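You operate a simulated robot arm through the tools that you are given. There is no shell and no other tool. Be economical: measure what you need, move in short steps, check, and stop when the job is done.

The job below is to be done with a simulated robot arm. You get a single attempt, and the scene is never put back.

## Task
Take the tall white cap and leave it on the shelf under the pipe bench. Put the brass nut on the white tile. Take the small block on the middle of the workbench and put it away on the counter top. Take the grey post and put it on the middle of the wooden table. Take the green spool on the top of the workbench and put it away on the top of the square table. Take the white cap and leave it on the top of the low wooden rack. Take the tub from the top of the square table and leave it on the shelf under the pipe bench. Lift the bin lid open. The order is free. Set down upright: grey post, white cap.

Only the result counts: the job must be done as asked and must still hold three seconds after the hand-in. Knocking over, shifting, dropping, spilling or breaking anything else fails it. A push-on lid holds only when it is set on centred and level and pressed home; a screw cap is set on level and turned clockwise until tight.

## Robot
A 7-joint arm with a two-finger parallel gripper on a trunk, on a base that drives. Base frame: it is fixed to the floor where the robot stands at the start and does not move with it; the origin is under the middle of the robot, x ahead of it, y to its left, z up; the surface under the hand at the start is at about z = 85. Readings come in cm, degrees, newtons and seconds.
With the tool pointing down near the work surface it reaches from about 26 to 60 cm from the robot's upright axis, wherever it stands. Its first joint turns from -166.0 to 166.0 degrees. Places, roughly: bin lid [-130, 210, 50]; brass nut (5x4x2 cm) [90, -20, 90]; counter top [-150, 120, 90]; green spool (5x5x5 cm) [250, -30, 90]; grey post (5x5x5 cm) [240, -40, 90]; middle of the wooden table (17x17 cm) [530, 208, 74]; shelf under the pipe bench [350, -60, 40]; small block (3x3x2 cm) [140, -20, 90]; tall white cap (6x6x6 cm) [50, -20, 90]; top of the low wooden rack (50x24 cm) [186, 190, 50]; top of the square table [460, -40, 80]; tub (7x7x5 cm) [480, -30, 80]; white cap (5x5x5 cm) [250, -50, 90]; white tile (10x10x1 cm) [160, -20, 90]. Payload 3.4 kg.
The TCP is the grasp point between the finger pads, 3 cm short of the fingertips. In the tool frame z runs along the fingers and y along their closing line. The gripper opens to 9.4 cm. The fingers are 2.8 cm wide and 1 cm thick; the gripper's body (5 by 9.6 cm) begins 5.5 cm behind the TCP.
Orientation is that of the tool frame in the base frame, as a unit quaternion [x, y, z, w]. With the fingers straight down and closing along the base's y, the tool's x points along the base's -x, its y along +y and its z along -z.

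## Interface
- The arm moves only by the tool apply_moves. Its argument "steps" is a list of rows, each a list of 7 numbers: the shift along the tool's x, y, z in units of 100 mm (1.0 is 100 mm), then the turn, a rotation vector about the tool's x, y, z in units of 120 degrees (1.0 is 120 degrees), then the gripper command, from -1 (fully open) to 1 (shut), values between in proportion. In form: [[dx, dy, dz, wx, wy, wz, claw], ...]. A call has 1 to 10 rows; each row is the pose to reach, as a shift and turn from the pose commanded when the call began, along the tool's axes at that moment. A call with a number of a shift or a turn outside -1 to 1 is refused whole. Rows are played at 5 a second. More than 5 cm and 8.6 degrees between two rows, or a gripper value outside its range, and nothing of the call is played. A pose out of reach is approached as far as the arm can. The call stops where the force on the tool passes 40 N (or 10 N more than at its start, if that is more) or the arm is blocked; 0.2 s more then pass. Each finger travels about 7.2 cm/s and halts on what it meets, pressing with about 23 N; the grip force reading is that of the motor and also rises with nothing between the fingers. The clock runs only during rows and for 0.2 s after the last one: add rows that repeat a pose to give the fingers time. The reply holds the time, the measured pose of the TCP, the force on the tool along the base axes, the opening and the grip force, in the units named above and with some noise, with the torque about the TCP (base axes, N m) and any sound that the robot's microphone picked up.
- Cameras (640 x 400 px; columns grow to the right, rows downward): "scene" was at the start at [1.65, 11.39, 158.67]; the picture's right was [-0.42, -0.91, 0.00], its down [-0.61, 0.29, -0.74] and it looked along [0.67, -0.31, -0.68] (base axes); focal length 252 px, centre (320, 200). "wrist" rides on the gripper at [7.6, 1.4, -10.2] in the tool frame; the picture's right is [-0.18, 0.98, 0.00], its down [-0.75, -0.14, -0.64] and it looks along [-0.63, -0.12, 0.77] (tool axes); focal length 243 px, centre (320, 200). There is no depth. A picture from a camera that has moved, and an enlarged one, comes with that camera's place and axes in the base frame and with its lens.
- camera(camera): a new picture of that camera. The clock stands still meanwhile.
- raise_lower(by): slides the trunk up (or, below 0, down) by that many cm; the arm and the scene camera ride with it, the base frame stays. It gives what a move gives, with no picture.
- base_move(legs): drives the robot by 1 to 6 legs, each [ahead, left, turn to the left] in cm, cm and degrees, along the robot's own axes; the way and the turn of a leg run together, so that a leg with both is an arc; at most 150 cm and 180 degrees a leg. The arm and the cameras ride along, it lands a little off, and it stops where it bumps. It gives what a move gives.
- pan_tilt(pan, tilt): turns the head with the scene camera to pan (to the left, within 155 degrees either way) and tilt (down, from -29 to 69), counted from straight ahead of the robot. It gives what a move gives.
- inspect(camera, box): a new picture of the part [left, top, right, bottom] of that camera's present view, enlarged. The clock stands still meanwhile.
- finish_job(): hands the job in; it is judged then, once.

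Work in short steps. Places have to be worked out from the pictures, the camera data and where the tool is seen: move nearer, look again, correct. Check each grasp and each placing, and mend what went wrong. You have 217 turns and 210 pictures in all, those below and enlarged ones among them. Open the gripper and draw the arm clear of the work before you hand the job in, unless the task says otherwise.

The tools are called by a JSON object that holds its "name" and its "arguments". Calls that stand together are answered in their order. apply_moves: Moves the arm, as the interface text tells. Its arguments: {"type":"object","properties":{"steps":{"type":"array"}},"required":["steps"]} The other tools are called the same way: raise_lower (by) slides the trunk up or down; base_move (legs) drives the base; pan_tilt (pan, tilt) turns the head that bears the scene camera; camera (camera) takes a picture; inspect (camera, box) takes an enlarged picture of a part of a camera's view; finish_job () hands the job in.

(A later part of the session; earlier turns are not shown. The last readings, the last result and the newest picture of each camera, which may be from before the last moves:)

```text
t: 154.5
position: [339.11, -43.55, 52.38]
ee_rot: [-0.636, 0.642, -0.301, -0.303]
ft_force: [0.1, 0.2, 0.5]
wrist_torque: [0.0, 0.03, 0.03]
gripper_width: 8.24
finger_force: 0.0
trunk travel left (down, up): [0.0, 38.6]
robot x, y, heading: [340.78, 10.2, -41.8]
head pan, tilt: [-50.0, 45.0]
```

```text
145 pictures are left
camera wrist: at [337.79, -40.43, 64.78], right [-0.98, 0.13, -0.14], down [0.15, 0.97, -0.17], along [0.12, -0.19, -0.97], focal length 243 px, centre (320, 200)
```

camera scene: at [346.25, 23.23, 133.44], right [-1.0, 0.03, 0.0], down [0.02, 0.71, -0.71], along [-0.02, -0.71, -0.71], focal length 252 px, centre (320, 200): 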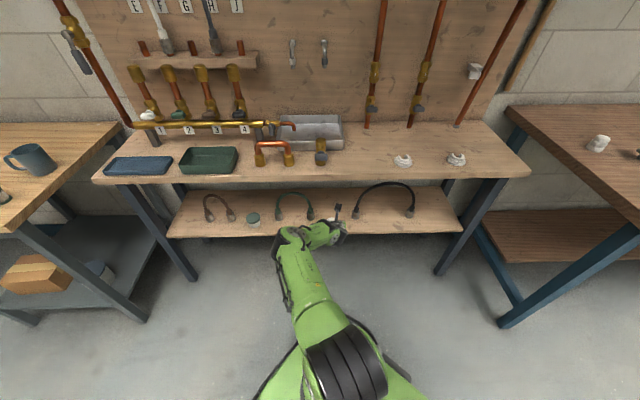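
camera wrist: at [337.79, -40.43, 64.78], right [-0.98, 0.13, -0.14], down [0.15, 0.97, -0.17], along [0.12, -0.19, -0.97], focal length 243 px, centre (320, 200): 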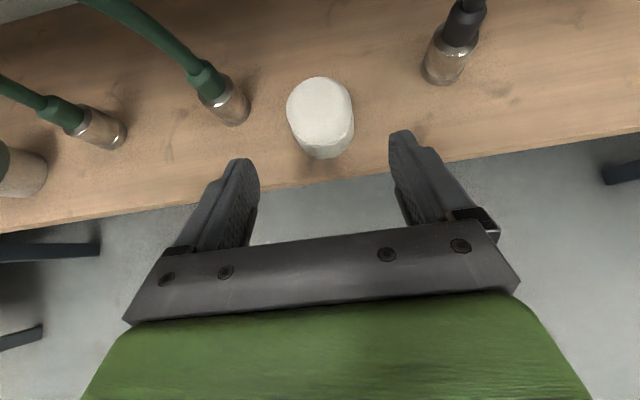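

Cap stands on the shelf. Next the white cap: back out, raise the trunk and hand, move along and turn to approach from azimuth -105°.

{"name": "base_move", "arguments": {"legs": [[-18.6, 20.9, 0]]}}

{"name": "raise_lower", "arguments": {"by": 38}}

{"name": "apply_moves", "arguments": {"steps": [[0.31, 0, -0.25, 0, 0, 0, -0.85], [0.62, 0, -0.5, 0, 0, 0, -0.85], [0.93, 0, -0.76, 0, 0, 0, -0.85]]}}

{"name": "base_move", "arguments": {"legs": [[-53.8, -47.9, -14.5]]}}

{"name": "camera", "arguments": {"camera": "scene"}}

{"name": "camera", "arguments": {"camera": "wrist"}}

```text
t: 156.4
position: [339.23, -15.66, 52.27]
ee_rot: [-0.638, 0.641, -0.301, -0.303]
ft_force: [0.3, 0.7, -1.0]
wrist_torque: [-0.03, 0.0, -0.02]
gripper_width: 8.23
finger_force: 0.2
trunk travel left (down, up): [0.0, 38.6]
robot x, y, heading: [340.73, 38.38, -41.5]
head pan, tilt: [-50.0, 45.0]
```

```text
t: 160.1
position: [339.16, -15.64, 90.15]
ee_rot: [-0.638, 0.641, -0.301, -0.302]
ft_force: [-0.3, 0.3, 0.6]
wrist_torque: [-0.01, 0.05, 0.01]
gripper_width: 8.21
finger_force: 0.1
trunk travel left (down, up): [-38.0, 0.6]
robot x, y, heading: [341.14, 38.21, -41.2]
head pan, tilt: [-50.0, 45.0]
```

```text
t: 160.9
position: [339.04, -15.66, 102.27]
ee_rot: [-0.638, 0.641, -0.301, -0.302]
ft_force: [0.1, 0.0, -0.1]
wrist_torque: [0.0, 0.0, -0.03]
gripper_width: 8.71
finger_force: 0.0
trunk travel left (down, up): [-38.0, 0.6]
robot x, y, heading: [340.38, 38.52, -41.3]
head pan, tilt: [-50.0, 45.0]
```

```text
t: 164.8
position: [255.49, -5.94, 102.21]
ee_rot: [-0.554, 0.715, -0.262, -0.337]
ft_force: [-1.1, 0.4, 0.3]
wrist_torque: [-0.02, 0.0, -0.01]
gripper_width: 8.68
finger_force: 0.1
trunk travel left (down, up): [-38.0, 0.6]
robot x, y, heading: [270.09, 46.06, -55.6]
head pan, tilt: [-50.0, 45.0]
```

```text
144 pictures are left
camera scene: at [277.18, 51.6, 171.36], right [-0.96, 0.27, 0.0], down [0.19, 0.68, -0.71], along [-0.19, -0.68, -0.71], focal length 252 px, centre (320, 200)
```

scene: 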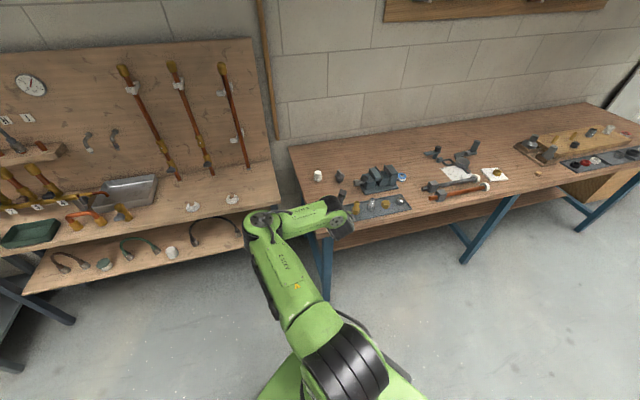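

```text
143 pictures are left
camera wrist: at [254.98, -2.54, 114.64], right [-0.92, 0.36, -0.14], down [0.38, 0.91, -0.17], along [0.07, -0.21, -0.97], focal length 243 px, centre (320, 200)
```

wrist: 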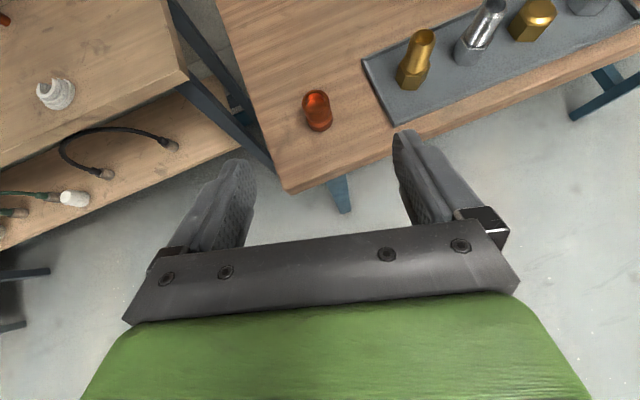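

I drive in toward the cap at hover height.

{"name": "base_move", "arguments": {"legs": [[24.2, -19.6, 0]]}}

{"name": "camera", "arguments": {"camera": "wrist"}}

```text
t: 166.9
position: [253.2, -37.4, 102.25]
ee_rot: [-0.555, 0.714, -0.261, -0.336]
ft_force: [0.5, -0.6, -0.3]
wrist_torque: [-0.02, -0.02, 0.0]
gripper_width: 8.68
finger_force: 0.0
trunk travel left (down, up): [-38.0, 0.6]
robot x, y, heading: [267.7, 14.96, -55.4]
head pan, tilt: [-50.0, 45.0]
```

```text
142 pictures are left
camera wrist: at [252.74, -34.05, 114.61], right [-0.92, 0.36, -0.14], down [0.38, 0.91, -0.17], along [0.07, -0.21, -0.97], focal length 243 px, centre (320, 200)
```

wrist: 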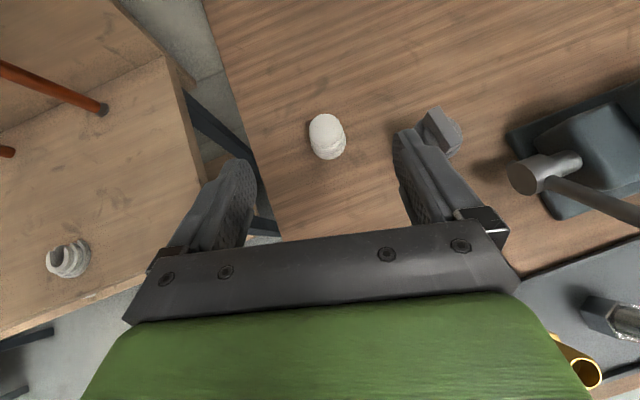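

Cap at (251,-46.6). Move to pre-grasp and check.

{"name": "apply_moves", "arguments": {"steps": [[-0.2, 0, 0.3, 0, 0, 0, -0.85], [-0.44, -0.01, 0.6, 0, 0, 0, -0.85], [-0.44, -0.01, 0.79, 0, 0, 0, -0.85]]}}

{"name": "camera", "arguments": {"camera": "wrist"}}

```text
t: 167.7
position: [252.27, -40.54, 93.85]
ee_rot: [-0.553, 0.716, -0.261, -0.337]
ft_force: [-0.4, -0.1, -0.1]
wrist_torque: [-0.04, 0.02, 0.0]
gripper_width: 8.68
finger_force: 0.0
trunk travel left (down, up): [-38.0, 0.6]
robot x, y, heading: [267.72, 14.89, -55.1]
head pan, tilt: [-50.0, 45.0]
```

```text
141 pictures are left
camera wrist: at [251.88, -37.15, 106.23], right [-0.92, 0.36, -0.14], down [0.38, 0.91, -0.17], along [0.07, -0.21, -0.97], focal length 243 px, centre (320, 200)
```

wrist: 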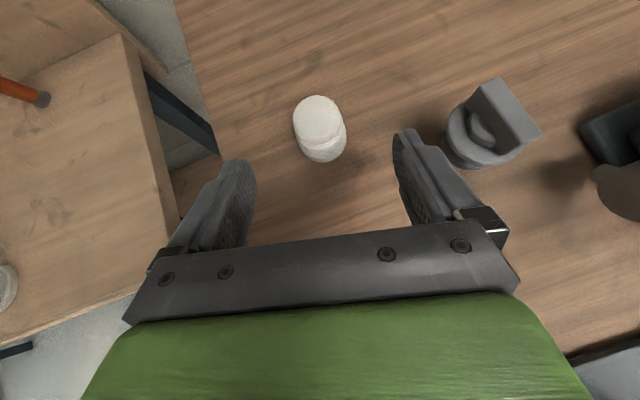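

Clear of the post. Slide in and grip the cap.

{"name": "apply_moves", "arguments": {"steps": [[0.0, 0, 0.3, 0, 0, 0, -0.85], [0.0, 0, 0.6, 0, 0, 0, -0.85], [0.0, 0, 0.8, 0, 0, 0, -0.85], [0, 0, 0.8, 0, 0, 0, 1], [0, 0, 0.8, 0, 0, 0, 1], [0, 0, 0.8, 0, 0, 0, 1], [0, 0, 0.8, 0, 0, 0, 1]]}}

{"name": "camera", "arguments": {"camera": "wrist"}}

```text
t: 169.3
position: [250.93, -46.53, 88.62]
ee_rot: [-0.554, 0.715, -0.262, -0.337]
ft_force: [0.5, 0.7, 0.4]
wrist_torque: [0.01, -0.02, -0.01]
gripper_width: 3.99
finger_force: 23.2
trunk travel left (down, up): [-38.0, 0.6]
robot x, y, heading: [267.28, 14.96, -55.2]
head pan, tilt: [-50.0, 45.0]
```

```text
140 pictures are left
camera wrist: at [250.42, -43.17, 101.09], right [-0.92, 0.36, -0.14], down [0.38, 0.91, -0.17], along [0.07, -0.21, -0.97], focal length 243 px, centre (320, 200)
```

wrist: 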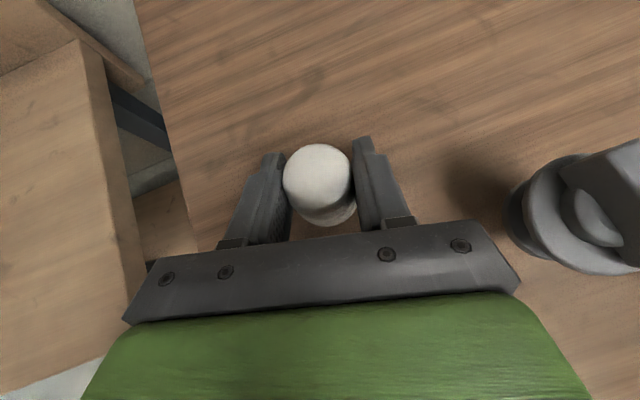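

Held at 3.99 cm. I lift, back out into the aisle and look toward the rack.

{"name": "apply_moves", "arguments": {"steps": [[0.31, 0, -0.25, 0, 0, 0, 1], [0.62, 0, -0.5, 0, 0, 0, 1], [0.93, 0, -0.76, 0, 0, 0, 1]]}}

{"name": "base_move", "arguments": {"legs": [[-28.8, 19.7, 0], [0, 0, 100]]}}

{"name": "pan_tilt", "arguments": {"pan": 75, "tilt": 30}}

{"name": "camera", "arguments": {"camera": "scene"}}

{"name": "pan_tilt", "arguments": {"pan": 20, "tilt": 25}}

{"name": "camera", "arguments": {"camera": "scene"}}

{"name": "camera", "arguments": {"camera": "wrist"}}

```text
t: 170.1
position: [251.05, -46.64, 100.64]
ee_rot: [-0.555, 0.714, -0.262, -0.337]
ft_force: [-0.5, 0.6, 0.1]
wrist_torque: [0.02, 0.01, -0.03]
gripper_width: 3.95
finger_force: 23.3
trunk travel left (down, up): [-38.0, 0.6]
robot x, y, heading: [267.64, 15.12, -55.5]
head pan, tilt: [-50.0, 45.0]
```

```text
t: 176.6
position: [330.72, 43.36, 100.42]
ee_rot: [0.903, -0.04, 0.426, 0.019]
ft_force: [0.4, 0.4, -0.5]
wrist_torque: [0.01, 0.02, 0.02]
gripper_width: 3.96
finger_force: 22.9
trunk travel left (down, up): [-38.0, 0.6]
robot x, y, heading: [267.29, 49.9, 43.9]
head pan, tilt: [-50.0, 45.0]
```

```text
t: 178.6
position: [330.8, 43.27, 100.45]
ee_rot: [0.904, -0.04, 0.426, 0.018]
ft_force: [0.2, 0.0, 0.2]
wrist_torque: [-0.02, -0.01, 0.0]
gripper_width: 3.97
finger_force: 23.2
trunk travel left (down, up): [-38.0, 0.6]
robot x, y, heading: [267.24, 50.31, 43.8]
head pan, tilt: [75.0, 30.0]
```

```text
139 pictures are left
camera scene: at [248.31, 64.42, 173.62], right [0.88, 0.48, 0.0], down [0.24, -0.44, -0.87], along [-0.42, 0.76, -0.5], focal length 252 px, centre (320, 200)
```

scene: 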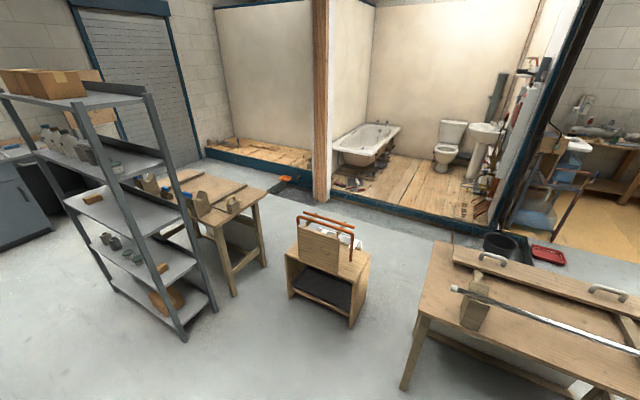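

```text
t: 179.9
position: [330.71, 43.38, 100.42]
ee_rot: [0.903, -0.04, 0.427, 0.019]
ft_force: [0.5, 0.7, 0.0]
wrist_torque: [-0.05, -0.03, 0.0]
gripper_width: 3.96
finger_force: 23.3
trunk travel left (down, up): [-38.0, 0.6]
robot x, y, heading: [267.56, 49.93, 43.8]
head pan, tilt: [20.0, 25.0]
```

```text
138 pictures are left
camera scene: at [256.72, 64.77, 174.41], right [0.9, -0.44, 0.0], down [-0.19, -0.38, -0.91], along [0.4, 0.81, -0.42], focal length 252 px, centre (320, 200)
```

scene: 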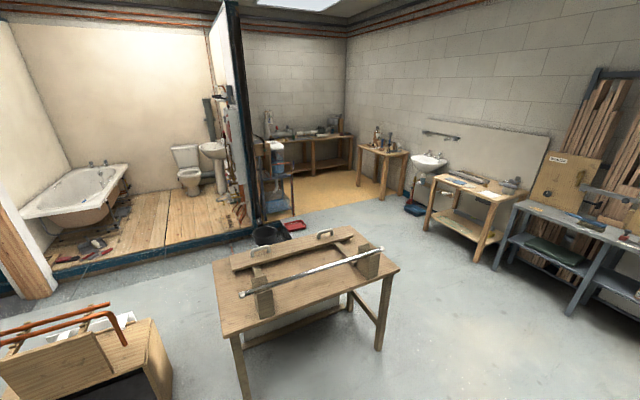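

```text
137 pictures are left
camera wrist: at [327.72, 42.18, 112.96], right [-0.2, -0.97, -0.14], down [-0.96, 0.23, -0.17], along [0.2, 0.1, -0.97], focal length 243 px, centre (320, 200)
```

wrist: 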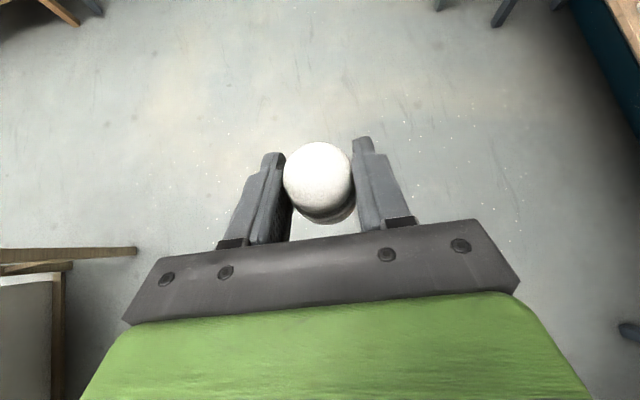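

The rack is at x 161–212, front edge y≈170. I drive to about (186,92) and turn so the tool faces +y, then look.

{"name": "base_move", "arguments": {"legs": [[-29.3, 86.4, 0], [0, 0, 95]]}}

{"name": "pan_tilt", "arguments": {"pan": -40, "tilt": 50}}

{"name": "camera", "arguments": {"camera": "scene"}}

{"name": "camera", "arguments": {"camera": "wrist"}}

```text
t: 188.7
position: [185.14, 153.14, 100.4]
ee_rot: [0.622, 0.656, 0.294, -0.31]
ft_force: [-0.7, 0.1, -0.8]
wrist_torque: [-0.02, 0.02, 0.02]
gripper_width: 3.97
finger_force: 22.8
trunk travel left (down, up): [-38.0, 0.6]
robot x, y, heading: [187.38, 89.68, 142.1]
head pan, tilt: [20.0, 25.0]
```

```text
t: 189.9
position: [185.26, 153.14, 100.5]
ee_rot: [0.622, 0.656, 0.294, -0.31]
ft_force: [0.2, 0.3, 0.5]
wrist_torque: [0.02, 0.02, -0.01]
gripper_width: 3.99
finger_force: 23.1
trunk travel left (down, up): [-38.0, 0.6]
robot x, y, heading: [187.72, 89.28, 141.8]
head pan, tilt: [-40.0, 50.0]
```

```text
136 pictures are left
camera scene: at [181.31, 81.12, 170.67], right [0.98, 0.21, 0.0], down [0.16, -0.75, -0.64], along [-0.13, 0.63, -0.77], focal length 252 px, centre (320, 200)
```

scene: 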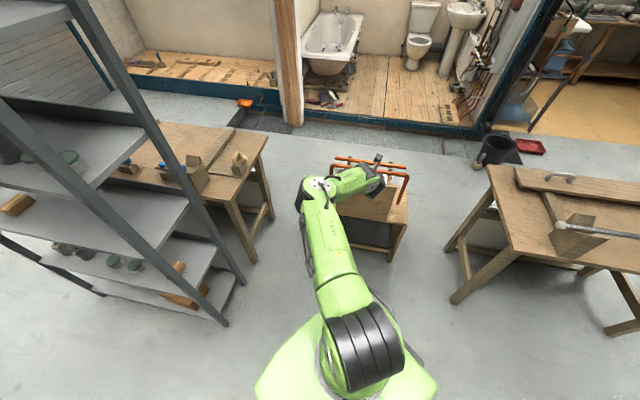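

```text
135 pictures are left
camera wrist: at [186.91, 150.19, 112.96], right [0.99, -0.07, -0.14], down [-0.09, -0.98, -0.17], along [-0.13, 0.18, -0.97], focal length 243 px, centre (320, 200)
```

wrist: 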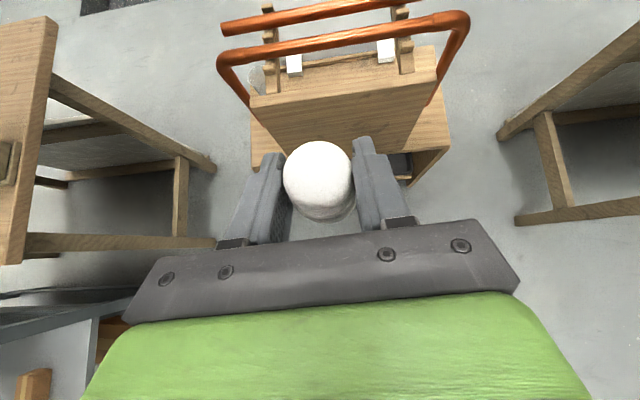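

The hand hides the rack; I turn the robot aside and look at the rack directly.

{"name": "base_move", "arguments": {"legs": [[0, 0, -45]]}}

{"name": "pan_tilt", "arguments": {"pan": -10, "tilt": 45}}

{"name": "camera", "arguments": {"camera": "scene"}}

{"name": "inspect", "arguments": {"camera": "scene", "box": [230, 120, 430, 280]}}

```text
t: 192.4
position: [231.36, 135.57, 100.44]
ee_rot: [0.828, 0.364, 0.39, -0.172]
ft_force: [0.8, 0.0, -0.3]
wrist_torque: [0.0, 0.03, -0.02]
gripper_width: 3.97
finger_force: 22.7
trunk travel left (down, up): [-38.0, 0.6]
robot x, y, heading: [187.61, 89.74, 96.5]
head pan, tilt: [-40.0, 50.0]
```

```text
t: 193.4
position: [231.35, 135.68, 100.5]
ee_rot: [0.828, 0.364, 0.39, -0.172]
ft_force: [-0.3, -0.5, 0.1]
wrist_torque: [-0.03, -0.01, -0.02]
gripper_width: 3.97
finger_force: 23.2
trunk travel left (down, up): [-38.0, 0.6]
robot x, y, heading: [187.06, 89.4, 96.2]
head pan, tilt: [-10.0, 45.0]
```

```text
134 pictures are left
camera scene: at [173.68, 89.7, 171.36], right [1.0, -0.06, 0.0], down [-0.05, -0.71, -0.71], along [0.05, 0.71, -0.71], focal length 252 px, centre (320, 200)
```

scene: 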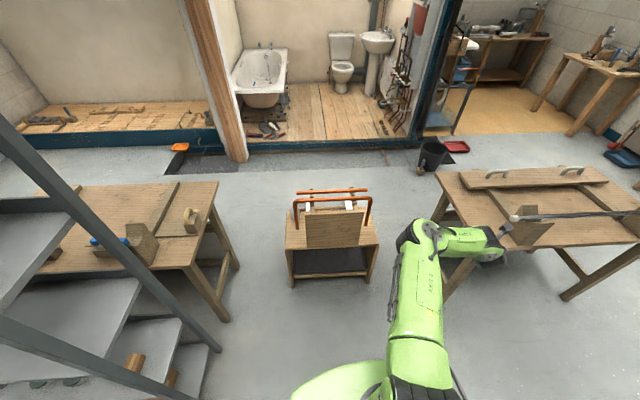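

```text
2.50 times, centred on (330, 200) of scene
camera zoom: at [173.68, 89.7, 171.36], right [1.0, -0.06, 0.0], down [-0.05, -0.71, -0.71], along [0.05, 0.71, -0.71], focal length 630 px, centre (295, 200)
```

zoom: 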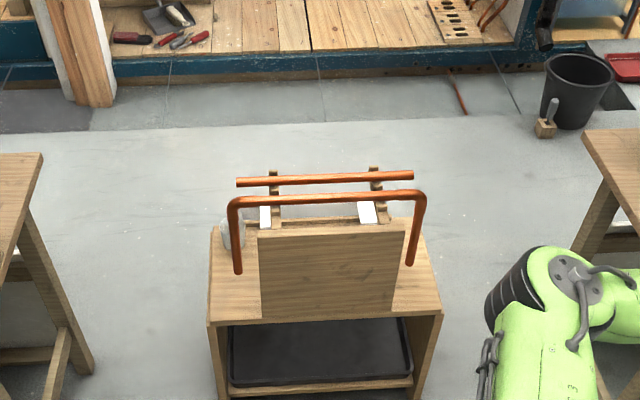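

The rack top carries a standing panel with pipes; free strips are at the left and right ends. I move the hand toward the right strip (x≈208) for a close look.

{"name": "base_move", "arguments": {"legs": [[-6, -20, 0], [0, 0, 44]]}}

{"name": "camera", "arguments": {"camera": "wrist"}}

{"name": "inspect", "arguments": {"camera": "wrist", "box": [120, 0, 400, 190]}}

```text
t: 197.1
position: [207.36, 149.24, 100.49]
ee_rot: [0.631, 0.648, 0.298, -0.306]
ft_force: [-0.1, 0.1, 0.2]
wrist_torque: [0.0, -0.01, 0.01]
gripper_width: 3.99
finger_force: 22.7
trunk travel left (down, up): [-38.0, 0.6]
robot x, y, heading: [208.23, 85.92, 140.2]
head pan, tilt: [-10.0, 45.0]
```

```text
132 pictures are left
camera wrist: at [209.02, 146.38, 112.96], right [0.99, -0.09, -0.14], down [-0.12, -0.98, -0.17], along [-0.12, 0.19, -0.97], focal length 243 px, centre (320, 200)
```

wrist: 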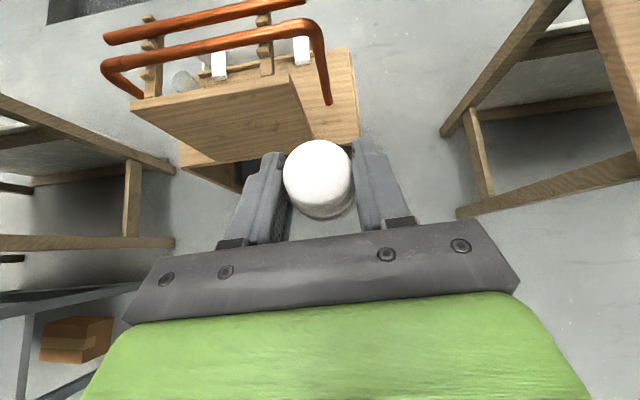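

```text
2.11 times, centred on (260, 95) of wrist
camera zoom: at [209.02, 146.38, 112.96], right [0.99, -0.09, -0.14], down [-0.12, -0.98, -0.17], along [-0.12, 0.19, -0.97], focal length 511 px, centre (446, 421)
```

zoom: 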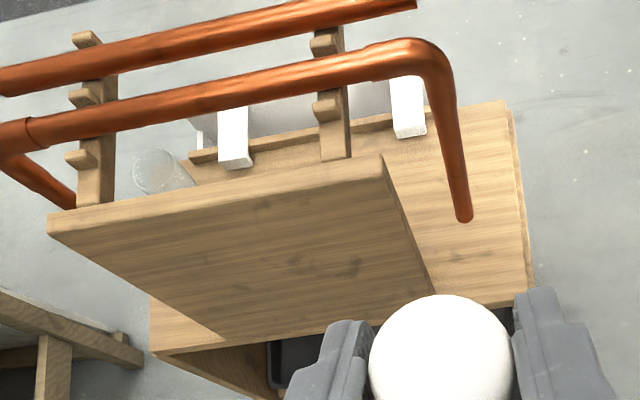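

The right strip is free: pipe leg end hangs at about (207,181,58), so I'll set the cap at about (209,178). First I lower the trunk here, in front of the rack.

{"name": "raise_lower", "arguments": {"by": -38}}

{"name": "pan_tilt", "arguments": {"pan": -50, "tilt": 45}}

{"name": "camera", "arguments": {"camera": "wrist"}}

{"name": "camera", "arguments": {"camera": "scene"}}

```text
t: 200.7
position: [207.47, 149.46, 62.46]
ee_rot: [0.631, 0.648, 0.297, -0.305]
ft_force: [1.2, -0.2, -0.3]
wrist_torque: [0.03, 0.03, -0.03]
gripper_width: 3.96
finger_force: 23.1
trunk travel left (down, up): [0.0, 38.6]
robot x, y, heading: [207.85, 85.35, 140.1]
head pan, tilt: [-10.0, 45.0]
```

```text
t: 201.8
position: [207.32, 149.42, 62.56]
ee_rot: [0.631, 0.648, 0.297, -0.305]
ft_force: [1.1, -0.1, -0.2]
wrist_torque: [0.04, -0.02, -0.01]
gripper_width: 4.0
finger_force: 23.2
trunk travel left (down, up): [0.0, 38.6]
robot x, y, heading: [207.86, 85.72, 140.6]
head pan, tilt: [-50.0, 45.0]
```

```text
130 pictures are left
camera wrist: at [209.03, 146.38, 75.04], right [0.99, -0.09, -0.14], down [-0.12, -0.98, -0.17], along [-0.12, 0.19, -0.97], focal length 243 px, centre (320, 200)
```

wrist: 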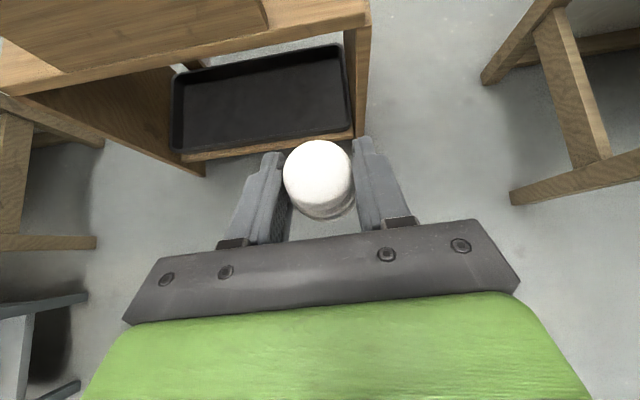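

```text
129 pictures are left
camera scene: at [202.95, 78.03, 133.44], right [1.0, 0.01, 0.0], down [0.01, -0.71, -0.71], along [-0.01, 0.71, -0.71], focal length 252 px, centre (320, 200)
```

scene: 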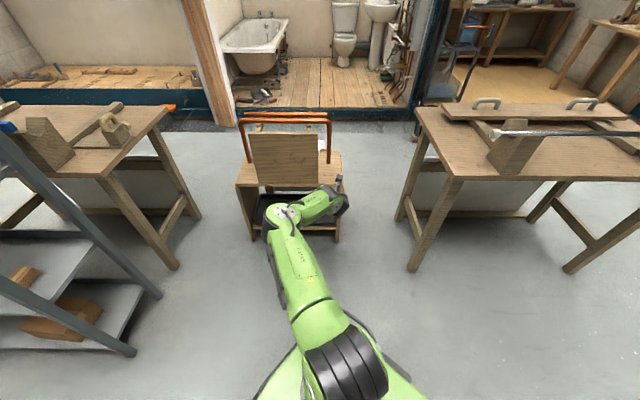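

I drive forward 20 cm so the cap is just before its place, slightly above the top.

{"name": "base_move", "arguments": {"legs": [[11.2, -16.6, 0]]}}

{"name": "camera", "arguments": {"camera": "wrist"}}

{"name": "inspect", "arguments": {"camera": "scene", "box": [220, 80, 380, 220]}}

```text
t: 203.4
position: [209.44, 169.17, 62.69]
ee_rot: [0.632, 0.647, 0.297, -0.305]
ft_force: [0.2, -0.6, 0.3]
wrist_torque: [0.01, 0.01, 0.0]
gripper_width: 3.97
finger_force: 23.2
trunk travel left (down, up): [0.0, 38.6]
robot x, y, heading: [209.83, 104.99, 140.4]
head pan, tilt: [-50.0, 45.0]
```

```text
128 pictures are left
camera wrist: at [211.09, 166.24, 75.02], right [0.99, -0.09, -0.14], down [-0.12, -0.98, -0.17], along [-0.12, 0.19, -0.97], focal length 243 px, centre (320, 200)
```

wrist: 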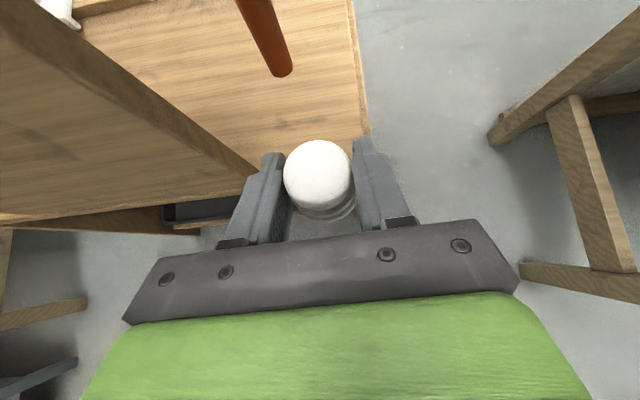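

```text
2.86 times, centred on (300, 150) of scene
camera zoom: at [204.84, 97.93, 133.44], right [1.0, 0.0, 0.0], down [0.0, -0.71, -0.71], along [0.0, 0.71, -0.71], focal length 720 px, centre (377, 343)
```

zoom: 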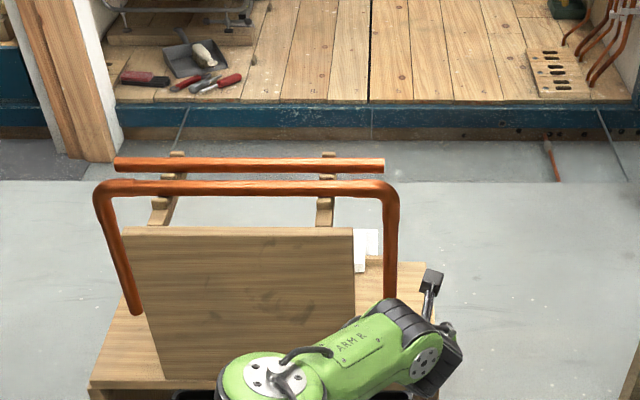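

All clear. I slide the cap in and down to about 2 cm above the top.

{"name": "apply_moves", "arguments": {"steps": [[-0.03, 0, 0.33, 0, 0, 0, 1], [-0.06, 0, 0.66, 0, 0, 0, 1], [-0.09, 0, 0.98, 0, 0, 0, 1]]}}

{"name": "camera", "arguments": {"camera": "wrist"}}

```text
t: 204.2
position: [209.28, 176.13, 55.74]
ee_rot: [0.633, 0.646, 0.298, -0.305]
ft_force: [-0.6, 0.7, -0.6]
wrist_torque: [-0.01, 0.02, -0.01]
gripper_width: 3.96
finger_force: 23.1
trunk travel left (down, up): [0.0, 38.6]
robot x, y, heading: [209.78, 105.45, 140.1]
head pan, tilt: [-50.0, 45.0]
```

```text
126 pictures are left
camera wrist: at [210.88, 173.17, 68.19], right [0.98, -0.1, -0.14], down [-0.12, -0.98, -0.17], along [-0.12, 0.19, -0.97], focal length 243 px, centre (320, 200)
```

wrist: 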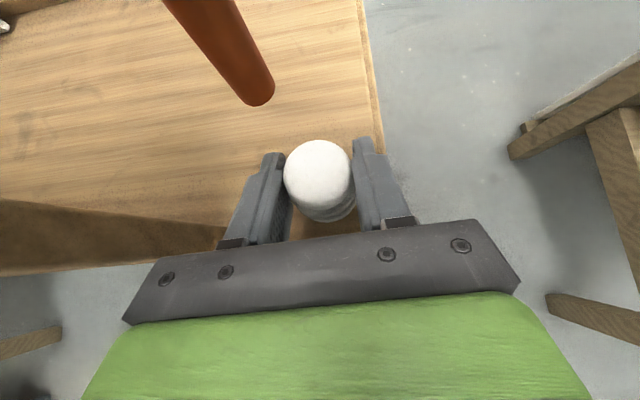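

Good position. Lower gently to contact.

{"name": "apply_moves", "arguments": {"steps": [[-0.01, 0, 0.07, 0, 0, 0, 1], [-0.013, 0, 0.14, 0, 0, 0, 1]]}}

{"name": "apply_moves", "arguments": {"steps": [[-0.04, 0, 0.03, 0, 0, 0, 1], [-0.04, 0, 0.03, 0, 0, 0, 1]]}}

{"name": "apply_moves", "arguments": {"steps": [[-0.03, 0, 0.025, 0, 0, 0, 1], [-0.03, 0, 0.025, 0, 0, 0, 1]]}}

```text
t: 204.8
position: [208.69, 176.55, 53.96]
ee_rot: [0.628, 0.651, 0.298, -0.305]
ft_force: [-0.4, 0.2, -0.1]
wrist_torque: [0.0, -0.01, 0.0]
gripper_width: 3.96
finger_force: 22.9
out of reach, approached as far as the arm can: row 2
trunk travel left (down, up): [0.0, 38.6]
robot x, y, heading: [210.01, 105.12, 140.5]
head pan, tilt: [-50.0, 45.0]
```

```text
t: 205.4
position: [208.66, 176.72, 54.05]
ee_rot: [0.624, 0.65, 0.303, -0.31]
ft_force: [-1.6, -1.1, 2.0]
wrist_torque: [-0.03, 0.05, 0.03]
gripper_width: 3.97
finger_force: 22.9
out of reach, approached as far as the arm can: row 1
trunk travel left (down, up): [0.0, 38.6]
robot x, y, heading: [210.14, 105.85, 140.1]
head pan, tilt: [-50.0, 45.0]
```

```text
t: 206.0
position: [209.32, 176.84, 53.96]
ee_rot: [0.633, 0.647, 0.298, -0.304]
ft_force: [-0.2, 0.0, 1.7]
wrist_torque: [0.01, 0.02, 0.02]
gripper_width: 3.98
finger_force: 23.0
out of reach, approached as far as the arm can: row 1, 2
trunk travel left (down, up): [0.0, 38.6]
robot x, y, heading: [209.87, 105.56, 140.2]
head pan, tilt: [-50.0, 45.0]
```

At arm's reach limit; I retract the arm 5 cm and bring the base forward 5 cm instead.

{"name": "apply_moves", "arguments": {"steps": [[-0.1, 0, -0.2, 0, 0, 0, 1], [-0.24, 0, -0.45, 0, 0, 0, 1]]}}

{"name": "base_move", "arguments": {"legs": [[3.3, -4, 0]]}}

{"name": "camera", "arguments": {"camera": "wrist"}}

```text
t: 206.6
position: [209.32, 171.95, 54.8]
ee_rot: [0.632, 0.647, 0.298, -0.305]
ft_force: [0.5, 0.2, -0.1]
wrist_torque: [0.0, -0.01, 0.02]
gripper_width: 3.93
finger_force: 22.8
trunk travel left (down, up): [0.0, 38.6]
robot x, y, heading: [209.34, 105.59, 140.0]
head pan, tilt: [-50.0, 45.0]
```

```text
t: 207.5
position: [209.46, 177.23, 54.8]
ee_rot: [0.632, 0.648, 0.297, -0.304]
ft_force: [0.6, 0.3, -0.1]
wrist_torque: [0.01, 0.0, 0.02]
gripper_width: 3.97
finger_force: 23.1
trunk travel left (down, up): [0.0, 38.6]
robot x, y, heading: [210.17, 110.74, 140.2]
head pan, tilt: [-50.0, 45.0]
```

```text
125 pictures are left
camera wrist: at [210.99, 174.2, 67.28], right [0.99, -0.09, -0.14], down [-0.12, -0.98, -0.17], along [-0.12, 0.19, -0.97], focal length 243 px, centre (320, 200)
```

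wrist: 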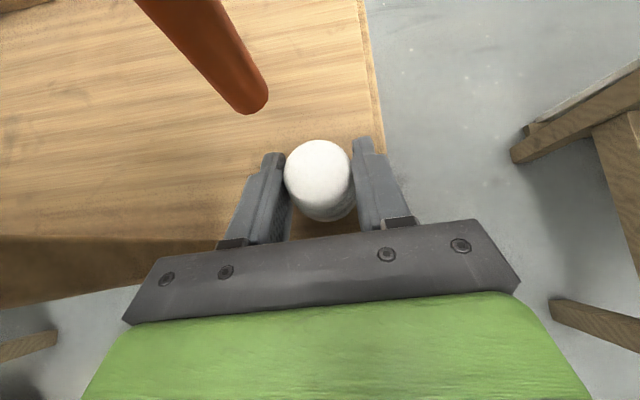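

Now lowering to contact again.

{"name": "apply_moves", "arguments": {"steps": [[-0.04, 0, 0.03, 0, 0, 0, 1], [-0.077, 0, 0.063, 0, 0, 0, 1]]}}

{"name": "apply_moves", "arguments": {"steps": [[-0.04, 0, 0.03, 0, 0, 0, 1], [-0.04, 0, 0.03, 0, 0, 0, 1]]}}

{"name": "apply_moves", "arguments": {"steps": [[-0.04, 0, 0.03, 0, 0, 0, 1], [-0.04, 0, 0.03, 0, 0, 0, 1]]}}

```text
t: 208.1
position: [209.3, 177.35, 54.03]
ee_rot: [0.632, 0.647, 0.298, -0.306]
ft_force: [2.1, -1.5, 5.3]
wrist_torque: [0.0, -0.02, -0.05]
gripper_width: 3.94
finger_force: 23.3
trunk travel left (down, up): [0.0, 38.6]
robot x, y, heading: [210.25, 110.03, 139.9]
head pan, tilt: [-50.0, 45.0]
```

```text
t: 208.7
position: [209.28, 177.22, 53.8]
ee_rot: [0.631, 0.646, 0.302, -0.307]
ft_force: [1.9, 2.7, 23.1]
wrist_torque: [0.21, -0.09, -0.02]
gripper_width: 3.99
finger_force: 22.4
trunk travel left (down, up): [0.0, 38.6]
robot x, y, heading: [209.69, 110.68, 140.2]
head pan, tilt: [-50.0, 45.0]
```

```text
t: 209.3
position: [209.23, 177.06, 53.15]
ee_rot: [0.631, 0.646, 0.3, -0.307]
ft_force: [4.5, 4.4, 22.9]
wrist_torque: [0.39, -0.13, -0.04]
gripper_width: 4.16
finger_force: 23.1
trunk travel left (down, up): [0.0, 38.6]
robot x, y, heading: [209.85, 110.72, 140.4]
head pan, tilt: [-50.0, 45.0]
```

Firm contact. I relieve pressure, open and withdraw along the axis.

{"name": "apply_moves", "arguments": {"steps": [[0.03, 0, -0.025, 0, 0, 0, 0.1], [0.03, 0, -0.025, 0, 0, 0, -0.4], [0.03, 0, -0.025, 0, 0, 0, -0.4], [0.03, 0, -0.3, 0, 0, 0, -0.4], [0.03, 0, -0.65, 0, 0, 0, -0.4], [0.03, 0, -1.0, 0, 0, 0, -0.4]]}}

{"name": "camera", "arguments": {"camera": "wrist"}}

```text
t: 210.7
position: [209.26, 169.64, 59.48]
ee_rot: [0.632, 0.648, 0.296, -0.306]
ft_force: [0.3, -0.2, 0.0]
wrist_torque: [-0.01, 0.02, -0.01]
gripper_width: 6.58
finger_force: 0.1
trunk travel left (down, up): [0.0, 38.6]
robot x, y, heading: [209.63, 111.08, 140.3]
head pan, tilt: [-50.0, 45.0]
```

```text
124 pictures are left
camera wrist: at [211.01, 166.66, 71.96], right [0.99, -0.09, -0.14], down [-0.12, -0.98, -0.17], along [-0.12, 0.19, -0.97], focal length 243 px, centre (320, 200)
```

wrist: 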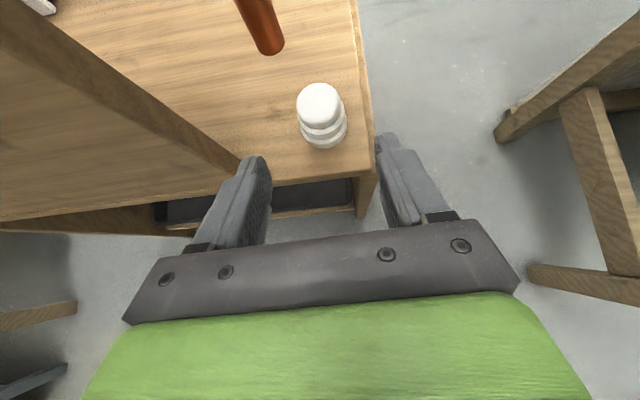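

White cap stands upright on the rack. Back out, raise and return to the workbench for the grey post, approaching from azimuth about -125°.

{"name": "base_move", "arguments": {"legs": [[-22.3, 27, 0]]}}

{"name": "raise_lower", "arguments": {"by": 38}}

{"name": "base_move", "arguments": {"legs": [[0, 0, 144.7], [43.4, 53.6, 0]]}}

{"name": "apply_moves", "arguments": {"steps": [[0.2, 0, -0.17, 0, 0, 0, -0.6], [0.4, 0, -0.33, 0, 0, 0, -0.85]]}}

{"name": "camera", "arguments": {"camera": "wrist"}}

{"name": "camera", "arguments": {"camera": "scene"}}

```text
t: 213.0
position: [209.1, 134.95, 59.61]
ee_rot: [0.631, 0.648, 0.297, -0.306]
ft_force: [-0.8, -0.1, -1.0]
wrist_torque: [-0.03, -0.02, -0.01]
gripper_width: 6.59
finger_force: 0.0
trunk travel left (down, up): [0.0, 38.6]
robot x, y, heading: [209.68, 76.17, 140.8]
head pan, tilt: [-50.0, 45.0]
```

```text
t: 216.6
position: [209.11, 134.95, 97.43]
ee_rot: [0.631, 0.648, 0.296, -0.306]
ft_force: [-1.1, -1.0, -0.4]
wrist_torque: [-0.01, -0.02, -0.01]
gripper_width: 6.58
finger_force: 0.0
trunk travel left (down, up): [-38.0, 0.6]
robot x, y, heading: [209.73, 75.92, 140.3]
head pan, tilt: [-50.0, 45.0]
```

```text
t: 226.3
position: [234.71, -2.32, 97.45]
ee_rot: [-0.408, 0.807, -0.192, -0.381]
ft_force: [0.2, -0.2, -0.1]
wrist_torque: [0.0, 0.02, -0.02]
gripper_width: 6.57
finger_force: 0.0
trunk travel left (down, up): [-38.0, 0.6]
robot x, y, heading: [270.15, 44.98, -77.3]
head pan, tilt: [-50.0, 45.0]
```

```text
t: 226.9
position: [234.72, -2.23, 102.6]
ee_rot: [-0.408, 0.807, -0.192, -0.381]
ft_force: [1.2, -0.4, 0.6]
wrist_torque: [0.0, 0.0, 0.03]
gripper_width: 8.72
finger_force: 0.1
trunk travel left (down, up): [-38.0, 0.6]
robot x, y, heading: [270.3, 44.58, -77.4]
head pan, tilt: [-50.0, 45.0]
```

```text
123 pictures are left
camera wrist: at [235.5, 1.14, 114.97], right [-0.72, 0.68, -0.14], down [0.69, 0.7, -0.17], along [-0.02, -0.22, -0.97], focal length 243 px, centre (320, 200)
```

wrist: 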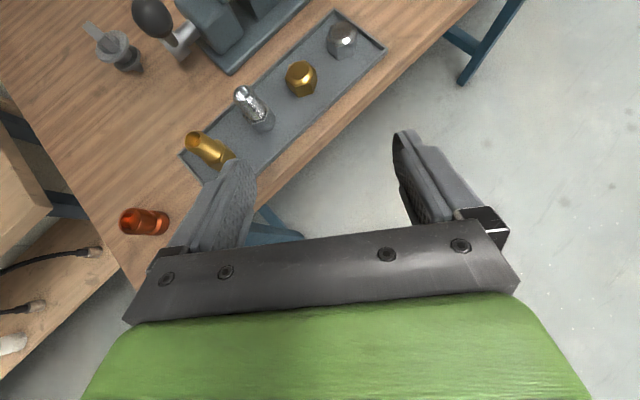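

```text
122 pictures are left
camera scene: at [278.98, 47.22, 171.36], right [-0.79, 0.61, 0.0], down [0.43, 0.56, -0.71], along [-0.43, -0.56, -0.71], focal length 252 px, centre (320, 200)
```

scene: 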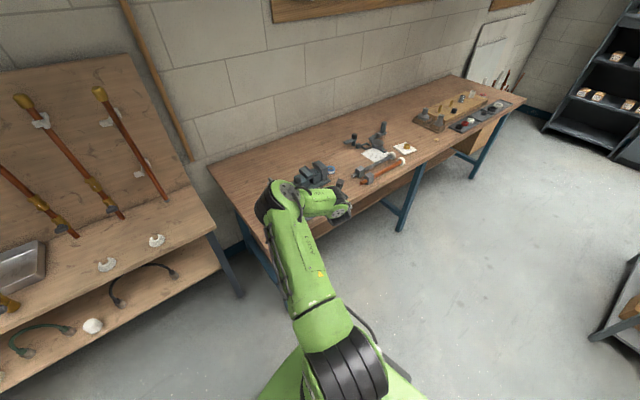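

Post judged near (240.8,-42.7), handle ball near (234,-33.5). I drive in at hover height.

{"name": "base_move", "arguments": {"legs": [[34, 4.5, 0]]}}

{"name": "camera", "arguments": {"camera": "wrist"}}

```text
t: 229.1
position: [247.5, -35.52, 102.42]
ee_rot: [-0.413, 0.805, -0.195, -0.379]
ft_force: [-0.4, -0.2, 0.1]
wrist_torque: [-0.01, 0.01, -0.05]
gripper_width: 8.7
finger_force: 0.1
trunk travel left (down, up): [-38.0, 0.6]
robot x, y, heading: [282.2, 11.58, -76.6]
head pan, tilt: [-50.0, 45.0]
```

```text
121 pictures are left
camera wrist: at [248.19, -32.16, 114.93], right [-0.73, 0.67, -0.14], down [0.68, 0.71, -0.17], along [-0.01, -0.22, -0.97], focal length 243 px, centre (320, 200)
```

wrist: 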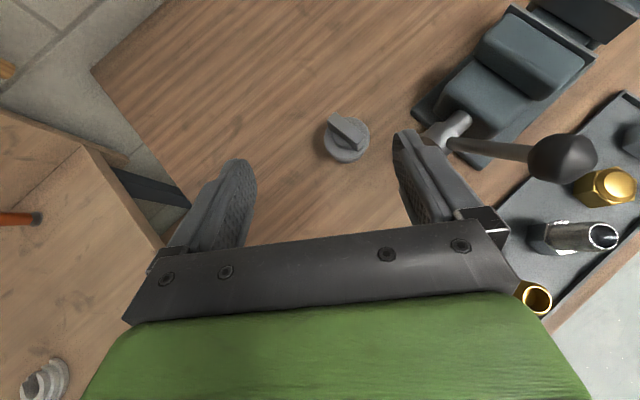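

Post at (240.6,-41.6); handle is clear of the path. Move to pre-grasp.

{"name": "apply_moves", "arguments": {"steps": [[-0.25, 0.1, 0.3, 0, 0, 0, -0.8], [-0.5, 0.2, 0.55, 0, 0, 0, -0.75], [-0.5, 0.2, 0.78, 0, 0, 0, -0.75]]}}

{"name": "camera", "arguments": {"camera": "wrist"}}

```text
t: 229.9
position: [244.12, -36.72, 93.42]
ee_rot: [-0.412, 0.805, -0.194, -0.38]
ft_force: [-0.5, -1.0, 0.5]
wrist_torque: [0.01, 0.0, 0.03]
gripper_width: 8.22
finger_force: 0.1
trunk travel left (down, up): [-38.0, 0.6]
robot x, y, heading: [282.81, 11.67, -76.7]
head pan, tilt: [-50.0, 45.0]
```

```text
120 pictures are left
camera wrist: at [244.88, -33.23, 105.97], right [-0.73, 0.67, -0.14], down [0.68, 0.71, -0.17], along [-0.01, -0.22, -0.97], focal length 243 px, centre (320, 200)
```

wrist: 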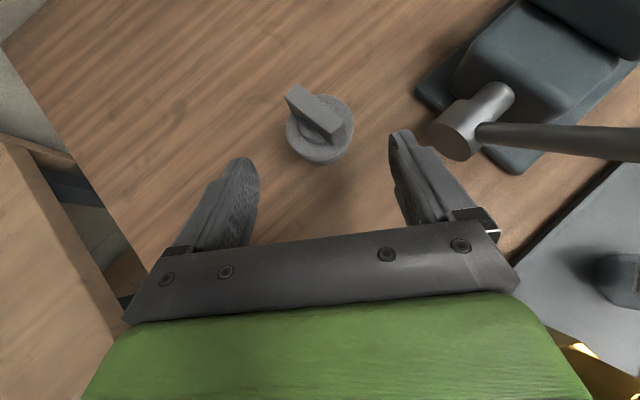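

The vise screw head is at about (233.6,-34,89), clear of the finger path. I slide in and grip the post.

{"name": "apply_moves", "arguments": {"steps": [[0.03, 0, 0.3, 0, 0, 0, -0.75], [0.03, 0, 0.6, 0, 0, 0, -0.75], [0.03, 0, 0.78, 0, 0, 0, -0.75]]}}

{"name": "camera", "arguments": {"camera": "wrist"}}

```text
t: 230.7
position: [240.28, -41.69, 88.8]
ee_rot: [-0.412, 0.805, -0.195, -0.379]
ft_force: [0.0, -0.3, 0.0]
wrist_torque: [-0.01, 0.02, -0.02]
gripper_width: 8.23
finger_force: 0.0
trunk travel left (down, up): [-38.0, 0.6]
robot x, y, heading: [282.45, 11.86, -76.7]
head pan, tilt: [-50.0, 45.0]
```

```text
119 pictures are left
camera wrist: at [241.17, -38.3, 101.23], right [-0.73, 0.67, -0.14], down [0.68, 0.71, -0.17], along [-0.01, -0.22, -0.97], focal length 243 px, centre (320, 200)
```

wrist: 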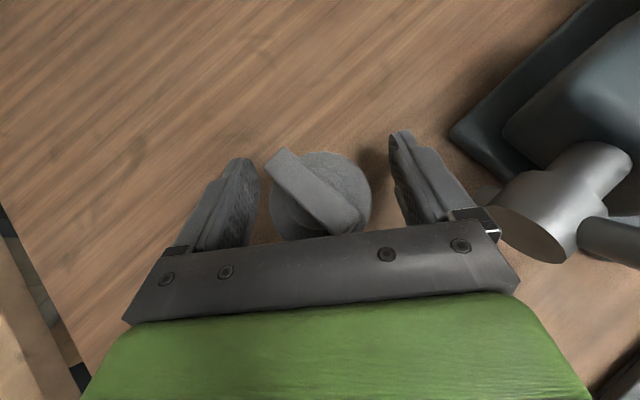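

Closing on the post.

{"name": "apply_moves", "arguments": {"steps": [[-0.02, 0, 0.015, 0, 0, 0, -0.3], [-0.02, 0, 0.015, 0, 0, 0, 0.3], [-0.02, 0, 0.015, 0, 0, 0, 1], [-0.02, 0, 0.015, 0, 0, 0, 1], [-0.02, 0, 0.015, 0, 0, 0, 1]]}}

{"name": "camera", "arguments": {"camera": "wrist"}}

```text
t: 231.9
position: [240.46, -41.67, 88.59]
ee_rot: [-0.413, 0.805, -0.195, -0.38]
ft_force: [-1.1, -0.8, 0.7]
wrist_torque: [-0.01, 0.05, 0.01]
gripper_width: 4.84
finger_force: 22.8
trunk travel left (down, up): [-38.0, 0.6]
robot x, y, heading: [282.6, 11.89, -76.6]
head pan, tilt: [-50.0, 45.0]
```

```text
118 pictures are left
camera wrist: at [241.25, -38.28, 101.09], right [-0.73, 0.67, -0.14], down [0.68, 0.71, -0.17], along [-0.01, -0.22, -0.97], focal length 243 px, centre (320, 200)
```

wrist: 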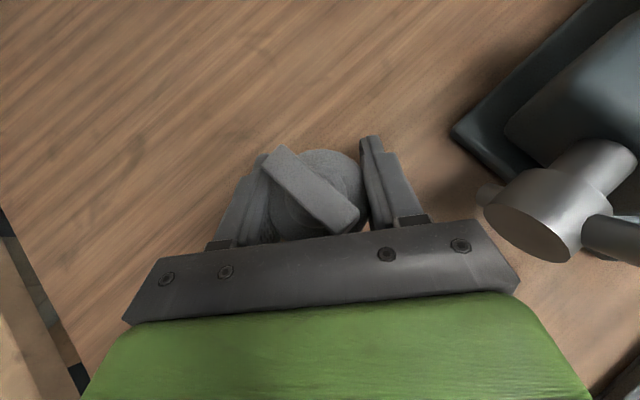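

Gripped at 4.84 cm. I lift 12 cm and check it hangs level.

{"name": "apply_moves", "arguments": {"steps": [[0.2, 0, -0.16, 0, 0, 0, 1], [0.55, 0, -0.45, 0, 0, 0, 1], [0.93, 0, -0.76, 0, 0, 0, 1]]}}

{"name": "camera", "arguments": {"camera": "wrist"}}

{"name": "inspect", "arguments": {"camera": "scene", "box": [240, 150, 360, 250]}}

```text
t: 232.7
position: [240.41, -41.33, 100.8]
ee_rot: [-0.413, 0.805, -0.194, -0.378]
ft_force: [0.2, 0.3, -0.5]
wrist_torque: [0.01, 0.01, -0.03]
gripper_width: 4.83
finger_force: 22.9
trunk travel left (down, up): [-38.0, 0.6]
robot x, y, heading: [282.5, 11.99, -76.6]
head pan, tilt: [-50.0, 45.0]
```

```text
117 pictures are left
camera wrist: at [241.15, -38.05, 113.25], right [-0.73, 0.67, -0.14], down [0.68, 0.71, -0.17], along [-0.01, -0.22, -0.97], focal length 243 px, centre (320, 200)
```

wrist: 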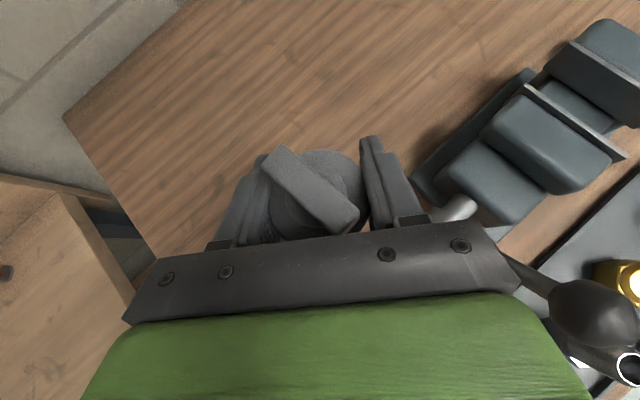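

```text
4.00 times, centred on (300, 200) of scene
camera zoom: at [291.2, 14.49, 171.36], right [-0.8, 0.6, 0.0], down [0.42, 0.57, -0.71], along [-0.42, -0.57, -0.71], focal length 1009 px, centre (400, 200)
```

zoom: 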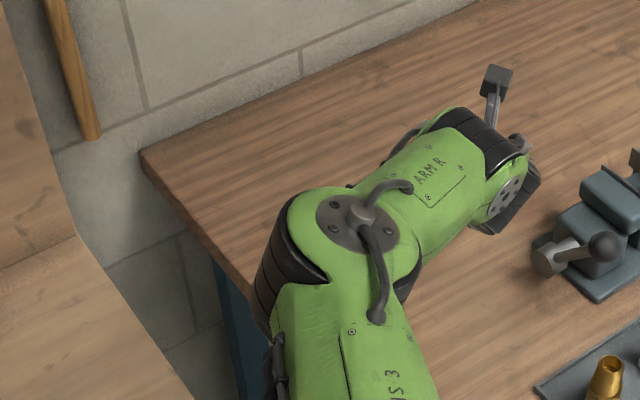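

Post is held level. I retreat along the approach line, then travel to open floor and turn to face +x, and look at the wooden table.

{"name": "base_move", "arguments": {"legs": [[-25.6, 30.8, 0], [-13.2, 95.7, 0], [0, 0, 126.6], [30, 75, 0]]}}

{"name": "pan_tilt", "arguments": {"pan": -35, "tilt": 32}}

{"name": "camera", "arguments": {"camera": "scene"}}

```text
t: 248.3
position: [437.17, 121.39, 100.61]
ee_rot: [0.903, -0.06, 0.424, 0.03]
ft_force: [-0.3, -0.7, -1.5]
wrist_torque: [-0.02, -0.02, -0.06]
gripper_width: 4.81
finger_force: 22.3
trunk travel left (down, up): [-38.0, 0.6]
robot x, y, heading: [370.03, 133.22, 41.3]
head pan, tilt: [-50.0, 45.0]
stopped in leg 4: the robot was blocked; the commanded pose is now the measured one
```

```text
t: 249.1
position: [436.96, 121.19, 100.63]
ee_rot: [0.903, -0.061, 0.425, 0.029]
ft_force: [-0.3, -0.5, -1.1]
wrist_torque: [0.04, -0.02, 0.0]
gripper_width: 4.82
finger_force: 23.4
trunk travel left (down, up): [-38.0, 0.6]
robot x, y, heading: [370.37, 133.25, 41.6]
head pan, tilt: [-35.0, 32.0]
```

```text
115 pictures are left
camera scene: at [364.54, 141.41, 173.3], right [0.12, -0.99, 0.0], down [-0.53, -0.06, -0.85], along [0.84, 0.1, -0.53], focal length 252 px, centre (320, 200)
```

scene: 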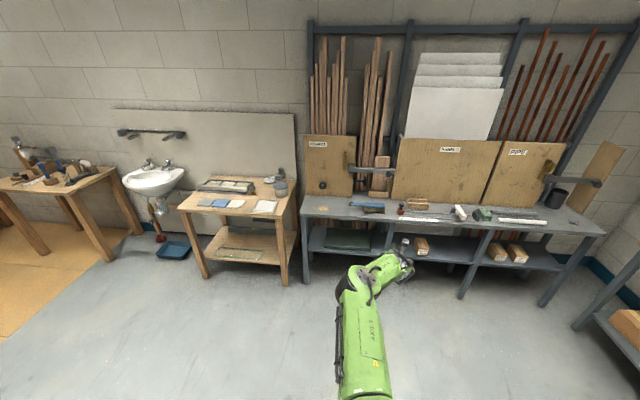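

I was blocked, perhaps by the trestle table's leg. I back away to +x and check that nothing moved.

{"name": "base_move", "arguments": {"legs": [[22.5, -19.9, 0]]}}

{"name": "pan_tilt", "arguments": {"pan": 120, "tilt": 40}}

{"name": "camera", "arguments": {"camera": "scene"}}

```text
t: 251.2
position: [467.19, 121.82, 100.65]
ee_rot: [0.903, -0.06, 0.424, 0.029]
ft_force: [1.0, 0.5, -1.4]
wrist_torque: [-0.02, -0.01, 0.01]
gripper_width: 4.82
finger_force: 23.2
trunk travel left (down, up): [-38.0, 0.6]
robot x, y, heading: [400.14, 133.7, 41.8]
head pan, tilt: [-35.0, 32.0]
```

```text
t: 253.6
position: [467.19, 121.83, 100.76]
ee_rot: [0.903, -0.059, 0.424, 0.029]
ft_force: [0.0, 0.5, -0.3]
wrist_torque: [-0.01, 0.01, 0.01]
gripper_width: 4.85
finger_force: 22.6
trunk travel left (down, up): [-38.0, 0.6]
robot x, y, heading: [400.35, 134.0, 41.7]
head pan, tilt: [120.0, 40.0]
```

```text
114 pictures are left
camera scene: at [377.71, 143.45, 172.09], right [0.31, 0.95, 0.0], down [0.61, -0.2, -0.77], along [-0.73, 0.24, -0.64], focal length 252 px, centre (320, 200)
```

scene: 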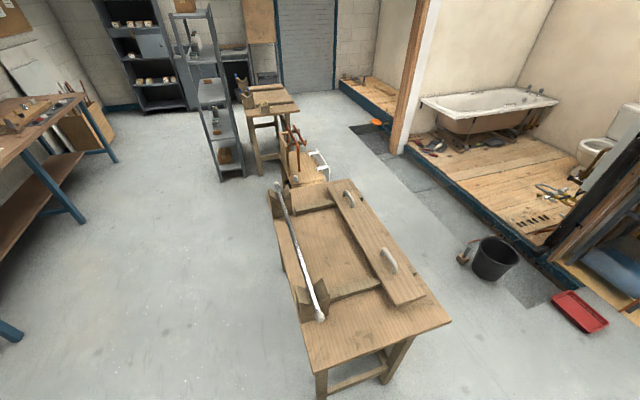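

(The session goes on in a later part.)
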